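You operate a simulated robot arm through the tools that you are given. There is no shell and no other tool. Be economical: measure what you need, move in short steps, check, and stop when the job is done.

Carry out the task below with a simulated robot arm. There is one attempt and no reset: what you move stays moved.

TASK
Open the soap drawer.
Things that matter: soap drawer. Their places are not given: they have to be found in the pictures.

It is judged by the outcome, as a careful person would: the job done as asked, and still so three seconds after it is handed in. It fails if anything else is knocked over, pushed out of place, dropped, spilled or broken.

THE ROBOT
A 7-joint arm with a two-finger parallel gripper, fixed in place. Base frame: the origin is at the foot of the arm, x ahead of it, y to its left, z up. Lengths are in m, angles in degrees, forces in N, time in s.
With the tool pointing down near the work surface it reaches from about 0.28 to 0.68 m from the base axis. Its first joint turns from -66.0 to 66.0 degrees. Payload 1.57 kg.
Tool frame: the origin (TCP) lies between the finger pads and is the grasp point; the fingertips stand 0.03 m ahead of it; z points along the fingers, y is the line along which they close. The gripper opens to 0.11 m. The fingers are 0.024 m wide and 0.012 m thick; the gripper's body (0.048 by 0.112 m) begins 0.078 m behind the TCP.
Orientation is that of the tool frame in the base frame, as a unit quaternion [x, y, z, w]. With the fingers straight down and closing along the base's y, the tool's x points along the base's -x, its y along +y and its z along -z.

THE INTERFACE
- The arm moves only by the tool apply_moves. Its argument "motion" is a list of rows, each a list of 7 numbers: the shift along the tool's x, y, z in units of 25 mm (1.0 is 25 mm), then the turn, a rotation vector about the tool's x, y, z in units of 4 degrees (1.0 is 4 degrees), then the opening, from 0 (shut) to 1 (fully open). In form: [[x, y, z, wx, wy, wz, grip], ...]. A call has 1 to 8 rows; each row shifts and turns the commanded pose from where the row before left it, along the tool's axes as they then stand. A call with a number of a shift or a turn outside -1 to 1 is refused whole. A row lasts 0.2 s, in which the tool goes at most 0.05 m and 8.6 degrees; a call with a longer step from one row to the next is refused whole, and so is a gripper value outside its range. A pose out of reach is approached as far as the arm can. The call stops where the force on the tool passes 40 N (or 10 N more than at its start, if that is more) or the arm is blocked; 0.2 s more then pass. The fingers move at their own pace (about 0.108 m/s each) and stop on an object; they squeeze with about 34 N. The grip force told is the motor's: it shows also when the fingers shut on nothing. Time passes only in rows, and 0.2 s behind the last, so rows that do not move let the fingers close. It gives the time, the measured TCP pose, the force on the tool (base axes), the opening and the grip force at its end, in the units of the frame above (readings bear some noise), and new pictures: "show" is both (left out), scene, wrist or none.
- Cameras (640 x 400 px; columns grow to the right, rows downward): "scene" is fixed at [0.1652, -0.4016, 1.3875]; the picture's right is [0.72, -0.69, 0.00], its down [-0.49, -0.52, -0.70] and it looks along [0.48, 0.51, -0.71] (base axes); focal length 316 px, centre (320, 200). "wrist" rides on the gripper at [-0.036, 0, -0.08] in the tool frame; the picture's right is [0.00, -1.00, 0.00], its down [0.97, 0.00, -0.24] and it looks along [0.24, 0.00, 0.97] (tool axes); focal length 218 px, centre (320, 200).
- pixel_to_xyz(camera, pixels): for up to 12 pixels [column, row] of the newest picture of that camera ("zoom" is the newest enlarged one), the place [x, y, z] in the base frame of the surface seen there, good to about 0.003 m. No time passes.
- inspect(camera, box): a new picture of the part [left, top, right, bottom] of that camera's present view, enlarged. No time passes.
- sign_off(): hands the job in; it is judged then, once.

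Work in short steps. Measure before you move; look again where a grasp or a placing could have gone wrong, and mend it. You have 60 turns and 120 pictures in all, the two below and enlarged ones among them. Open the gripper and draw the arm clear of the work before you hand the job in, unless the task says otherwise; then end with one line.

The tools are called after "Call:" by a JSON object that holds its "name" and its "arguments". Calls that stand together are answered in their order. apply_moves: Moves the arm, as the interface text tells. Its arguments: {"type":"object","properties":{"motion":{"type":"array","items":{"type":"array","items":{"type":"number"}}},"show":{"type":"string","enum":["both","scene","wrist","none"]}},"required":["motion"]} The other tools are called the same way: pixel_to_xyz (camera, pixels) gives the place of the surface under pixels of a picture; inspect (camera, box) takes an enlarged picture of a part of a camera's view; sign_off () hands the job in.

At the start:

```text
time: 0.0
position: [0.4259, -0.1882, 0.9171]
orientation: [-0.001, 1.0, 0.001, 0.001]
force: [0.1, -0.6, 0.3]
finger_gap: 0.1098
finger_force: 0.1
```

scene: 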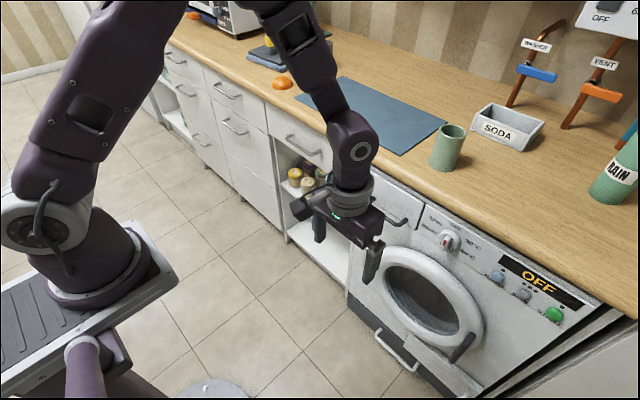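
wrist: 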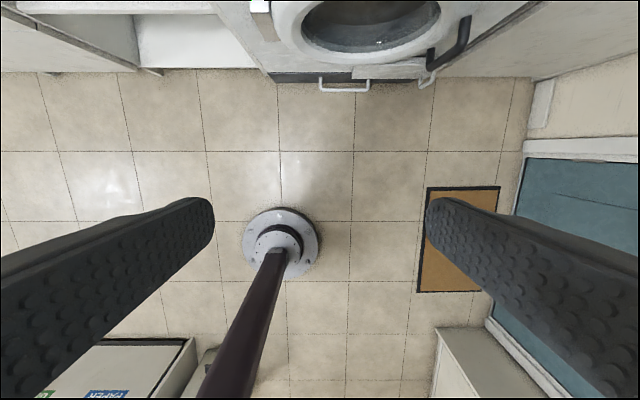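

The washer's soap drawer looks to be the panel with a dark handle near scene (398,220). I'll enlarge that part.

Call:
{"name": "inspect", "arguments": {"camera": "scene", "box": [340, 160, 500, 260]}}

Call:
{"name": "inspect", "arguments": {"camera": "scene", "box": [340, 180, 620, 400]}}

```text
4.00 times, centred on (420, 210) of scene
```

zoom: 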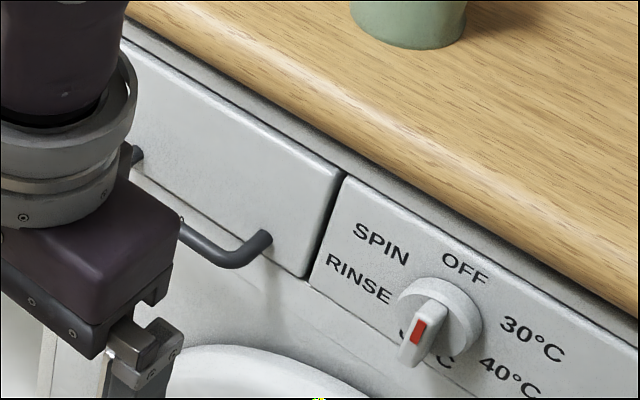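

```text
1.82 times, centred on (480, 290) of scene
```

zoom: 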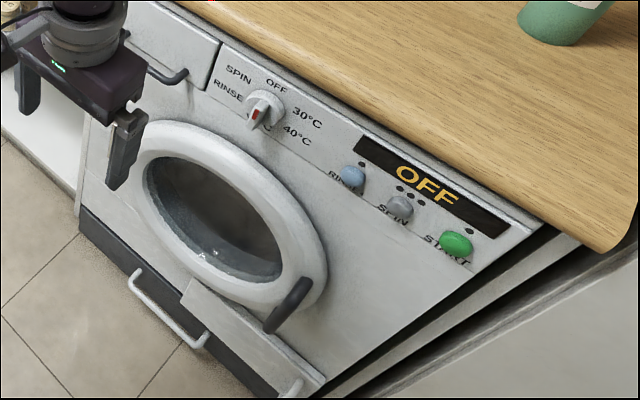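

Two ends of the bar: near scene (405,220) and (374,198), the latter partly hidden by the arm. I'll measure the handle, the drawer front and the countertop edge.

Call:
{"name": "pixel_to_xyz", "arguments": {"camera": "scene", "pixels": [[405, 219], [400, 224], [396, 224], [391, 221], [374, 198], [386, 205], [415, 227], [400, 200], [424, 204], [374, 186], [420, 195], [425, 235]]}}

```text
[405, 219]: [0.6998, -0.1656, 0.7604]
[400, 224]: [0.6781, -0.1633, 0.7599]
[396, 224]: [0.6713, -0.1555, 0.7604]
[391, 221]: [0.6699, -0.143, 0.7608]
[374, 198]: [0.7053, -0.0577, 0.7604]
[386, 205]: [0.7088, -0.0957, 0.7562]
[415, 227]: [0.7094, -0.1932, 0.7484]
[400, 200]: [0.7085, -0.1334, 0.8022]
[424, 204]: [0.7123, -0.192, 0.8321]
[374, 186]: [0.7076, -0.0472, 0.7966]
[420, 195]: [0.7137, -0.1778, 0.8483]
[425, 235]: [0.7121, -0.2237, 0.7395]
```

The bar handle is horizontal at x≈0.674, z≈0.757, y from about -0.165 to -0.06, and the drawer face is at x≈0.709. I'll grip it with the tool pointing forward and the fingers closing vertically. First I'll shift clear and begin turning.

Call:
{"name": "apply_moves", "arguments": {"motion": [[-0.8, 1, 1, 0, 0, 0, 1], [-0.8, 1, 1, 0, 0, 0, 1], [0, 1, 1, -0.962, -0.962, 0.962, 1], [0, 0, 0, -0.962, -0.962, 0.962, 1], [0, 0, 0, -0.962, -0.962, 0.962, 1], [0, 0, 0, -0.962, -0.962, 0.962, 1], [0, 0, 0, -0.962, -0.962, 0.962, 1], [0, 0, 0, -0.962, -0.962, 0.962, 1]], "show": "scene"}}

```text
time: 1.8
position: [0.466, -0.1142, 0.8431]
orientation: [0.198, 0.939, 0.198, 0.199]
force: [-0.2, -1.0, 0.3]
finger_gap: 0.1101
finger_force: 0.0
```

scene: 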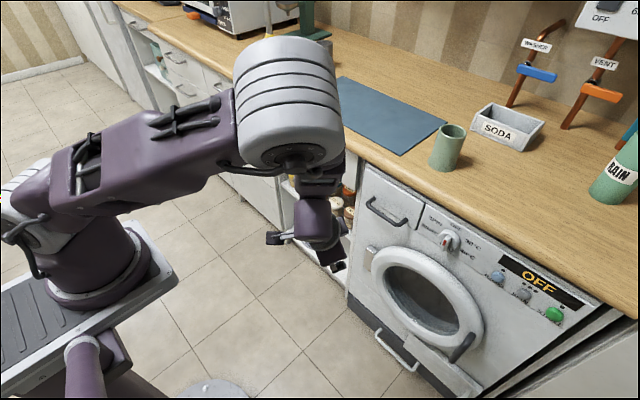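

The whole handle is now visible around (368-406, 200-224) and the arm is tracking well. I'll carry on turning and measure the handle ends.

Call:
{"name": "pixel_to_xyz", "arguments": {"camera": "scene", "pixels": [[369, 204], [377, 212], [385, 217], [393, 223], [401, 224], [390, 208]]}}

Call:
{"name": "apply_moves", "arguments": {"motion": [[0, 0, 0, -0.962, -0.962, 0.962, 1], [0, 0, 0, -0.962, -0.962, 0.962, 1], [0, 0, 0, -0.962, -0.962, 0.962, 1], [0, 0, 0, -0.962, -0.962, 0.962, 1], [0, 0, 0, -0.962, -0.962, 0.962, 1], [0, 0, 0, -0.962, -0.962, 0.962, 1]], "show": "scene"}}

```text
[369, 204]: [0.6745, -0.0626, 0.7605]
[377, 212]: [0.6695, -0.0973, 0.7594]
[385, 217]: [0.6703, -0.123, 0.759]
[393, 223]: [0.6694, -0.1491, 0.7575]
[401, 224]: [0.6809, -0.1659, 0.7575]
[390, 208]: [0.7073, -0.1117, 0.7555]
```

```text
time: 3.2
position: [0.4667, -0.1135, 0.8445]
orientation: [0.371, 0.765, 0.373, 0.372]
force: [0.3, 0.1, 0.4]
finger_gap: 0.1101
finger_force: 0.0
```

scene: 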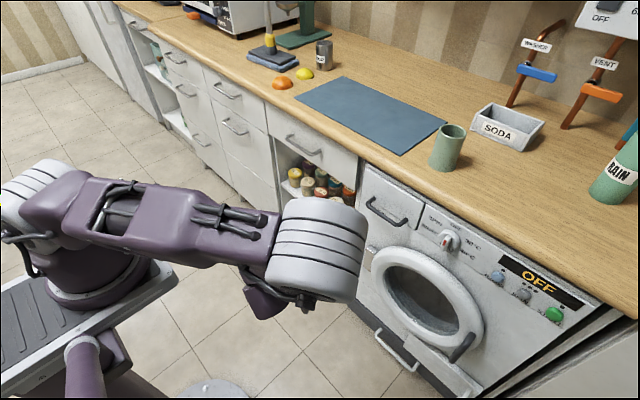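

The pose is as commanded. I'll finish the turn and look from both cameras.

Call:
{"name": "apply_moves", "arguments": {"motion": [[0, 0, 0, -0.962, -0.962, 0.962, 1], [0, 0, 0, -0.962, -0.962, 0.962, 1], [0, 0, 0, -0.962, -0.962, 0.962, 1], [0, 0, 0, -0.962, -0.962, 0.962, 1], [0, 0, 0, -0.962, -0.962, 0.962, 1], [0, 0, 0, -0.962, -0.962, 0.962, 1]]}}

```text
time: 4.6
position: [0.4658, -0.1147, 0.8448]
orientation: [0.5, 0.498, 0.501, 0.5]
force: [-0.3, 0.6, 0.7]
finger_gap: 0.11
finger_force: 0.1
```

scene: 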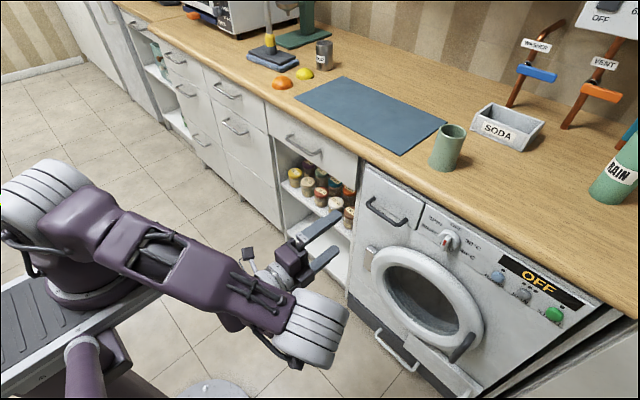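
wrist: 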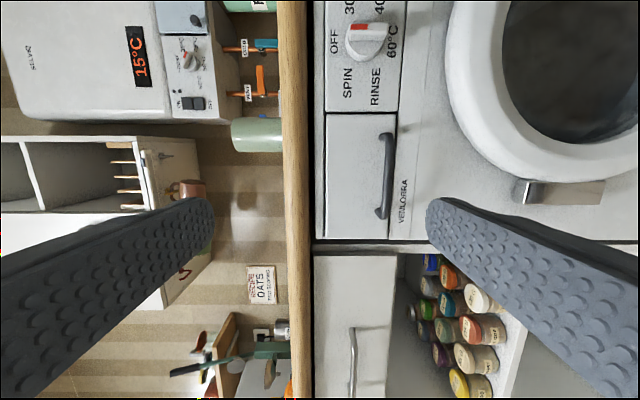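

The tool now points at the washer. I'll narrow the opening, lower to the bar's height, and advance part way, watching the elbow.

Call:
{"name": "pixel_to_xyz", "arguments": {"camera": "scene", "pixels": [[325, 310], [335, 345], [400, 255], [420, 255]]}}

Call:
{"name": "apply_moves", "arguments": {"motion": [[0, -0.875, 0, 0, 0, 0, 0.5], [0, -0.875, 0, 0, 0, 0, 0.5], [0, -0.875, 0, 0, 0, 0, 0.5], [0, -0.875, 0, 0, 0, 0, 0.5], [0, 0, 0.8, 0, 0, 0, 0.5], [0, 0, 0.8, 0, 0, 0, 0.5]]}}

```text
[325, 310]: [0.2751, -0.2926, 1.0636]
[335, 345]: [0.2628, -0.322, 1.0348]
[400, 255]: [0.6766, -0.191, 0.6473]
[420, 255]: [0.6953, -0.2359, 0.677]
```

```text
time: 6.0
position: [0.5071, -0.1141, 0.7569]
orientation: [0.5, 0.499, 0.5, 0.501]
force: [-0.1, 0.7, -0.9]
finger_gap: 0.055
finger_force: 0.1
```

scene: 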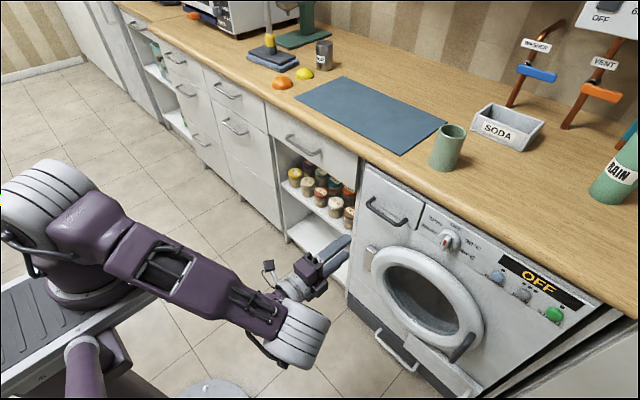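
wrist: 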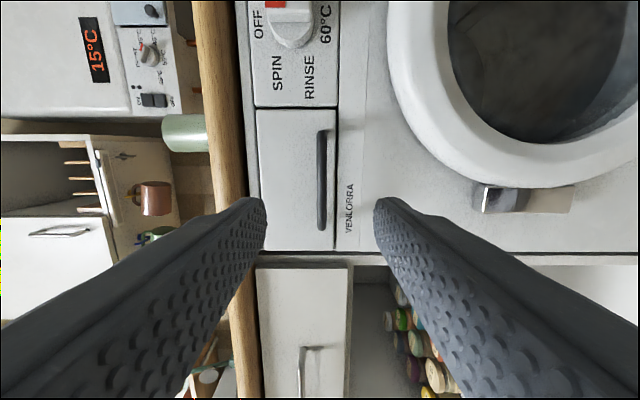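

The elbow is well clear and the bar (wrist column 322) lines up with the finger mid-plane. I'll advance to within about 3.5 cm.

Call:
{"name": "apply_moves", "arguments": {"motion": [[0, 0, 0.8, 0, 0, 0, 0.5], [0, 0, 0.8, 0, 0, 0, 0.5], [0, 0, 0.8, 0, 0, 0, 0.5], [0, 0, 0.8, 0, 0, 0, 0.5], [0, 0, 0.8, 0, 0, 0, 0.5], [0, 0, 0.8, 0, 0, 0, 0.5]]}}

```text
time: 7.4
position: [0.6256, -0.1128, 0.7564]
orientation: [0.499, 0.5, 0.501, 0.5]
force: [0.2, -0.9, 0.4]
finger_gap: 0.0547
finger_force: 0.1
```

scene: 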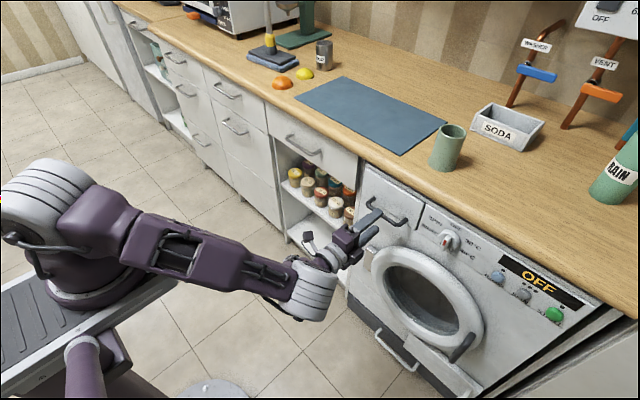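
wrist: 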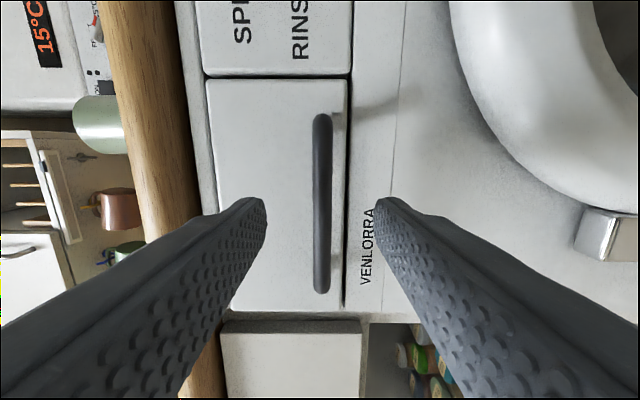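

The bar is centred between the fingers. I'll advance 3.7 cm and close.

Call:
{"name": "apply_moves", "arguments": {"motion": [[0, 0, 0.75, 0, 0, 0, 0.5], [0, 0, 0.75, 0, 0, 0, 0.5], [0, 0, 0, 0, 0, 0, 0], [0, 0, 0, 0, 0, 0, 0], [0, 0, 0, 0, 0, 0, 0]]}}

```text
time: 8.6
position: [0.664, -0.114, 0.7547]
orientation: [0.5, 0.5, 0.5, 0.5]
force: [1.4, -1.9, -8.8]
finger_gap: 0.0118
finger_force: 29.3
```

scene: 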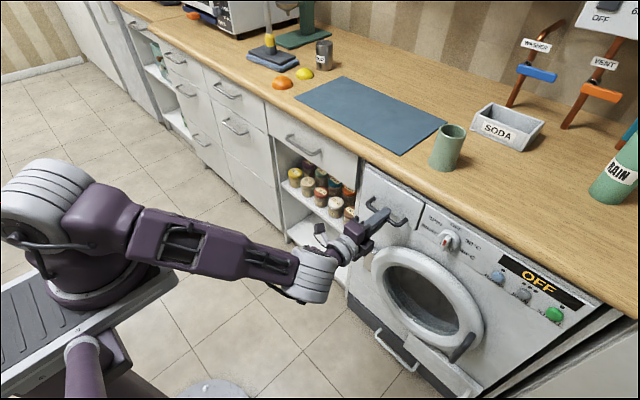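
wrist: 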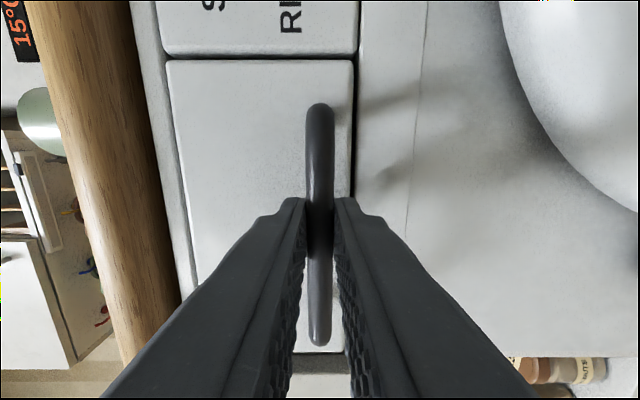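

The bar is gripped (gap 0.012, force 29 N). I'll pull straight back slowly.

Call:
{"name": "apply_moves", "arguments": {"motion": [[0, 0, -0.4, 0, 0, 0, 0], [0, 0, -0.5, 0, 0, 0, 0], [0, 0, -0.5, 0, 0, 0, 0], [0, 0, -0.5, 0, 0, 0, 0], [0, 0, -0.5, 0, 0, 0, 0], [0, 0, -0.5, 0, 0, 0, 0]]}}

```text
time: 10.0
position: [0.5911, -0.1148, 0.7543]
orientation: [0.502, 0.5, 0.499, 0.499]
force: [1.4, -0.8, -25.6]
finger_gap: 0.0118
finger_force: 28.7
```

scene: 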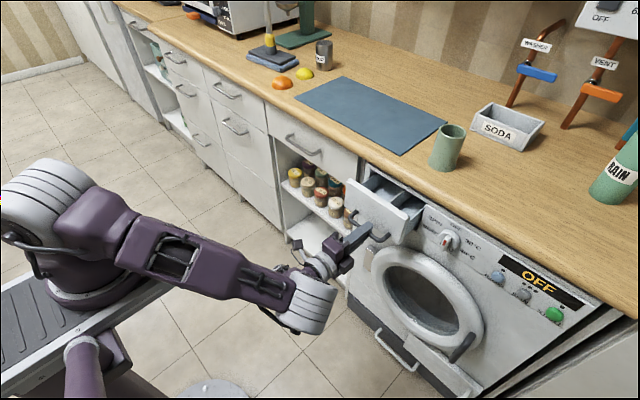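
wrist: 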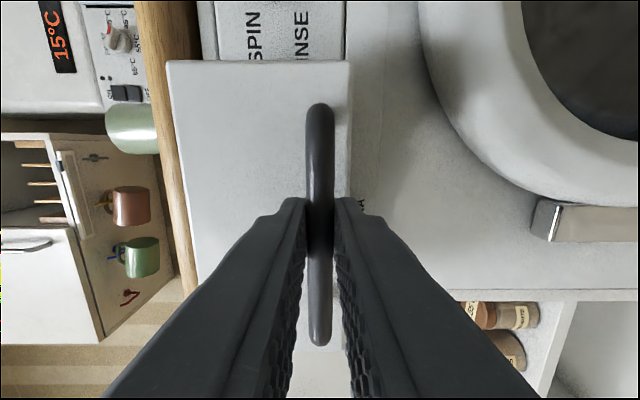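

The drawer has come out 7 cm. The downward reading of -25 N says the commanded height is slightly high, so I'll drop it 2 mm and keep pulling.

Call:
{"name": "apply_moves", "arguments": {"motion": [[0, -0.08, -0.4, 0, 0, 0, 0], [0, 0, -0.5, 0, 0, 0, 0], [0, 0, -0.5, 0, 0, 0, 0], [0, 0, -0.5, 0, 0, 0, 0], [0, 0, -0.4, 0, 0, 0, 0]], "show": "scene"}}

```text
time: 11.2
position: [0.5336, -0.1137, 0.7554]
orientation: [0.498, 0.499, 0.503, 0.501]
force: [-0.3, 6.2, 10.4]
finger_gap: 0.0116
finger_force: 29.2
```

scene: 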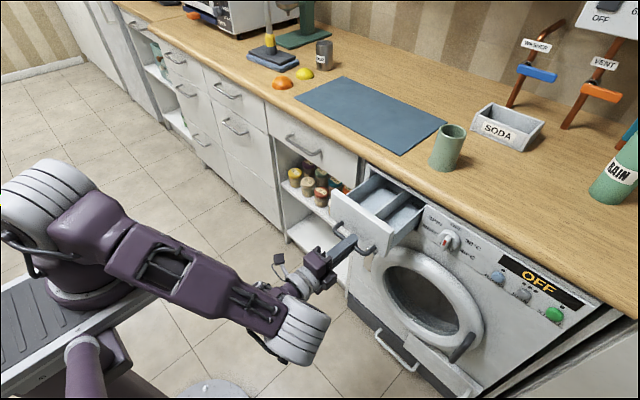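

It's out 13 cm and still moving freely. I'll keep on gently to find the end stop.

Call:
{"name": "apply_moves", "arguments": {"motion": [[0, 0, -0.3, 0, 0, 0, 0], [0, 0, -0.4, 0, 0, 0, 0], [0, 0, -0.4, 0, 0, 0, 0], [0, 0, -0.3, 0, 0, 0, 0]], "show": "scene"}}

```text
time: 12.2
position: [0.4991, -0.1138, 0.7539]
orientation: [0.499, 0.499, 0.501, 0.502]
force: [1.0, 11.0, 20.7]
finger_gap: 0.0117
finger_force: 29.1
```

scene: 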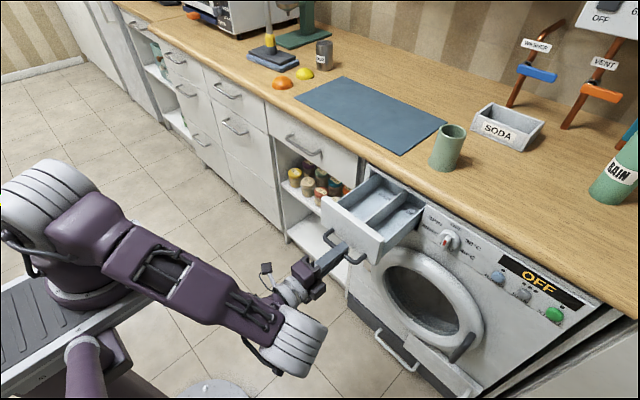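

It's out 16.5 cm with still no stop. I'll make a few more small steps with a slight height correction.

Call:
{"name": "apply_moves", "arguments": {"motion": [[0, 0.05, -0.25, 0, 0, 0, 0], [0, 0, -0.25, 0, 0, 0, 0], [0, 0, -0.25, 0, 0, 0, 0], [0, 0, -0.25, 0, 0, 0, 0]], "show": "scene"}}

```text
time: 13.2
position: [0.4736, -0.1134, 0.7549]
orientation: [0.499, 0.499, 0.501, 0.501]
force: [1.1, 10.8, 18.1]
finger_gap: 0.0116
finger_force: 29.3
```

scene: 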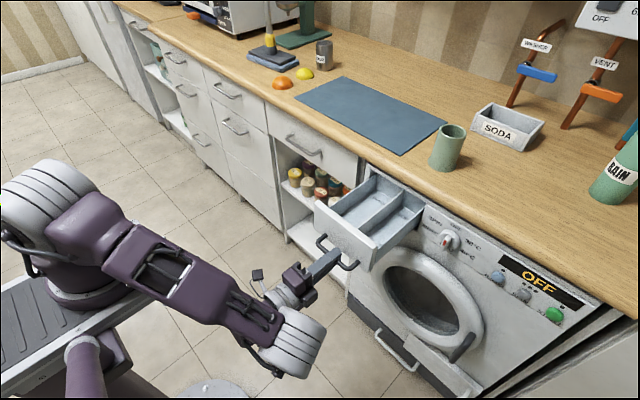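

It's at 19 cm and the back of the tray isn't visible yet. I'll continue in gentle steps.

Call:
{"name": "apply_moves", "arguments": {"motion": [[0, 0.05, -0.25, 0, 0, 0, 0], [0, 0, -0.25, 0, 0, 0, 0], [0, 0, -0.25, 0, 0, 0, 0], [0, 0, -0.25, 0, 0, 0, 0]], "show": "scene"}}

Call:
{"name": "inspect", "arguments": {"camera": "scene", "box": [290, 140, 450, 290]}}

```text
time: 14.2
position: [0.4472, -0.1155, 0.7547]
orientation: [0.5, 0.5, 0.5, 0.5]
force: [-0.3, 0.0, 1.1]
finger_gap: 0.0002
finger_force: 21.1
```

scene: 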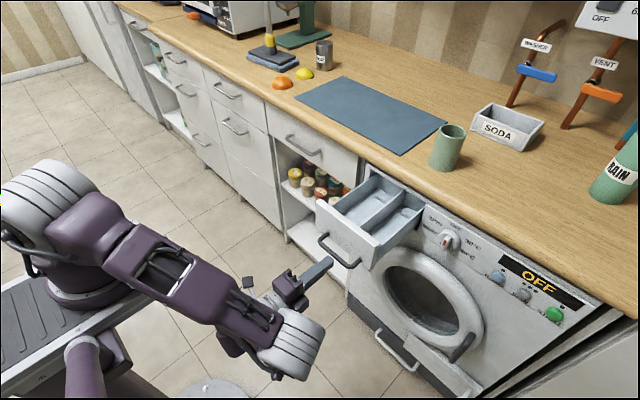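

```text
2.67 times, centred on (370, 215) of scene
```

zoom: 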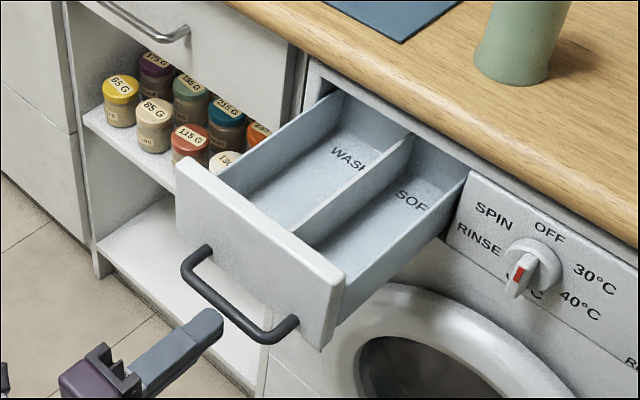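

The drawer reached its stop and the fingers slid off the bar, so it is fully open. I'll back the arm away and then open the gripper.

Call:
{"name": "apply_moves", "arguments": {"motion": [[0, 0, -0.8, 0, 0, 0, 0], [0, 0, -0.8, 0, 0, 0, 0], [0, 0, -0.8, 0, 0, 0, 0.5], [0, 0, 0, 0, 0, 0, 1], [0, 0, 0, 0, 0, 0, 1], [0, 0, 0, 0, 0, 0, 1]], "show": "scene"}}

Call:
{"name": "pixel_to_xyz", "arguments": {"camera": "scene", "pixels": [[345, 230], [360, 240]]}}

```text
time: 15.6
position: [0.3891, -0.1142, 0.7575]
orientation: [0.5, 0.499, 0.501, 0.501]
force: [-0.6, 0.0, 0.6]
finger_gap: 0.1101
finger_force: 0.1
```

scene: 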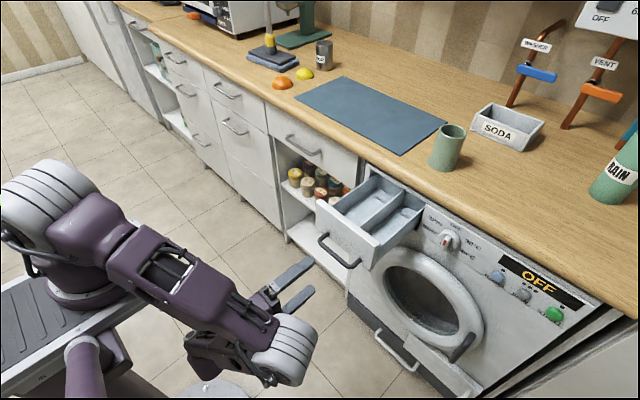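

```text
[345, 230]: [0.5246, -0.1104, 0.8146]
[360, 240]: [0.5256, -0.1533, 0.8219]
```

The drawer front now stands at x≈0.525, about 18.5 cm open and at rest. The gripper is open and clear, and nothing else has moved.

Call:
{"name": "sign_off", "arguments": {}}

```text
The job is handed in.
```

The soap drawer is open about 18.5 cm, to its end stop, where the fingers slipped off the handle. The gripper is open, the arm is clear, and nothing else was disturbed.
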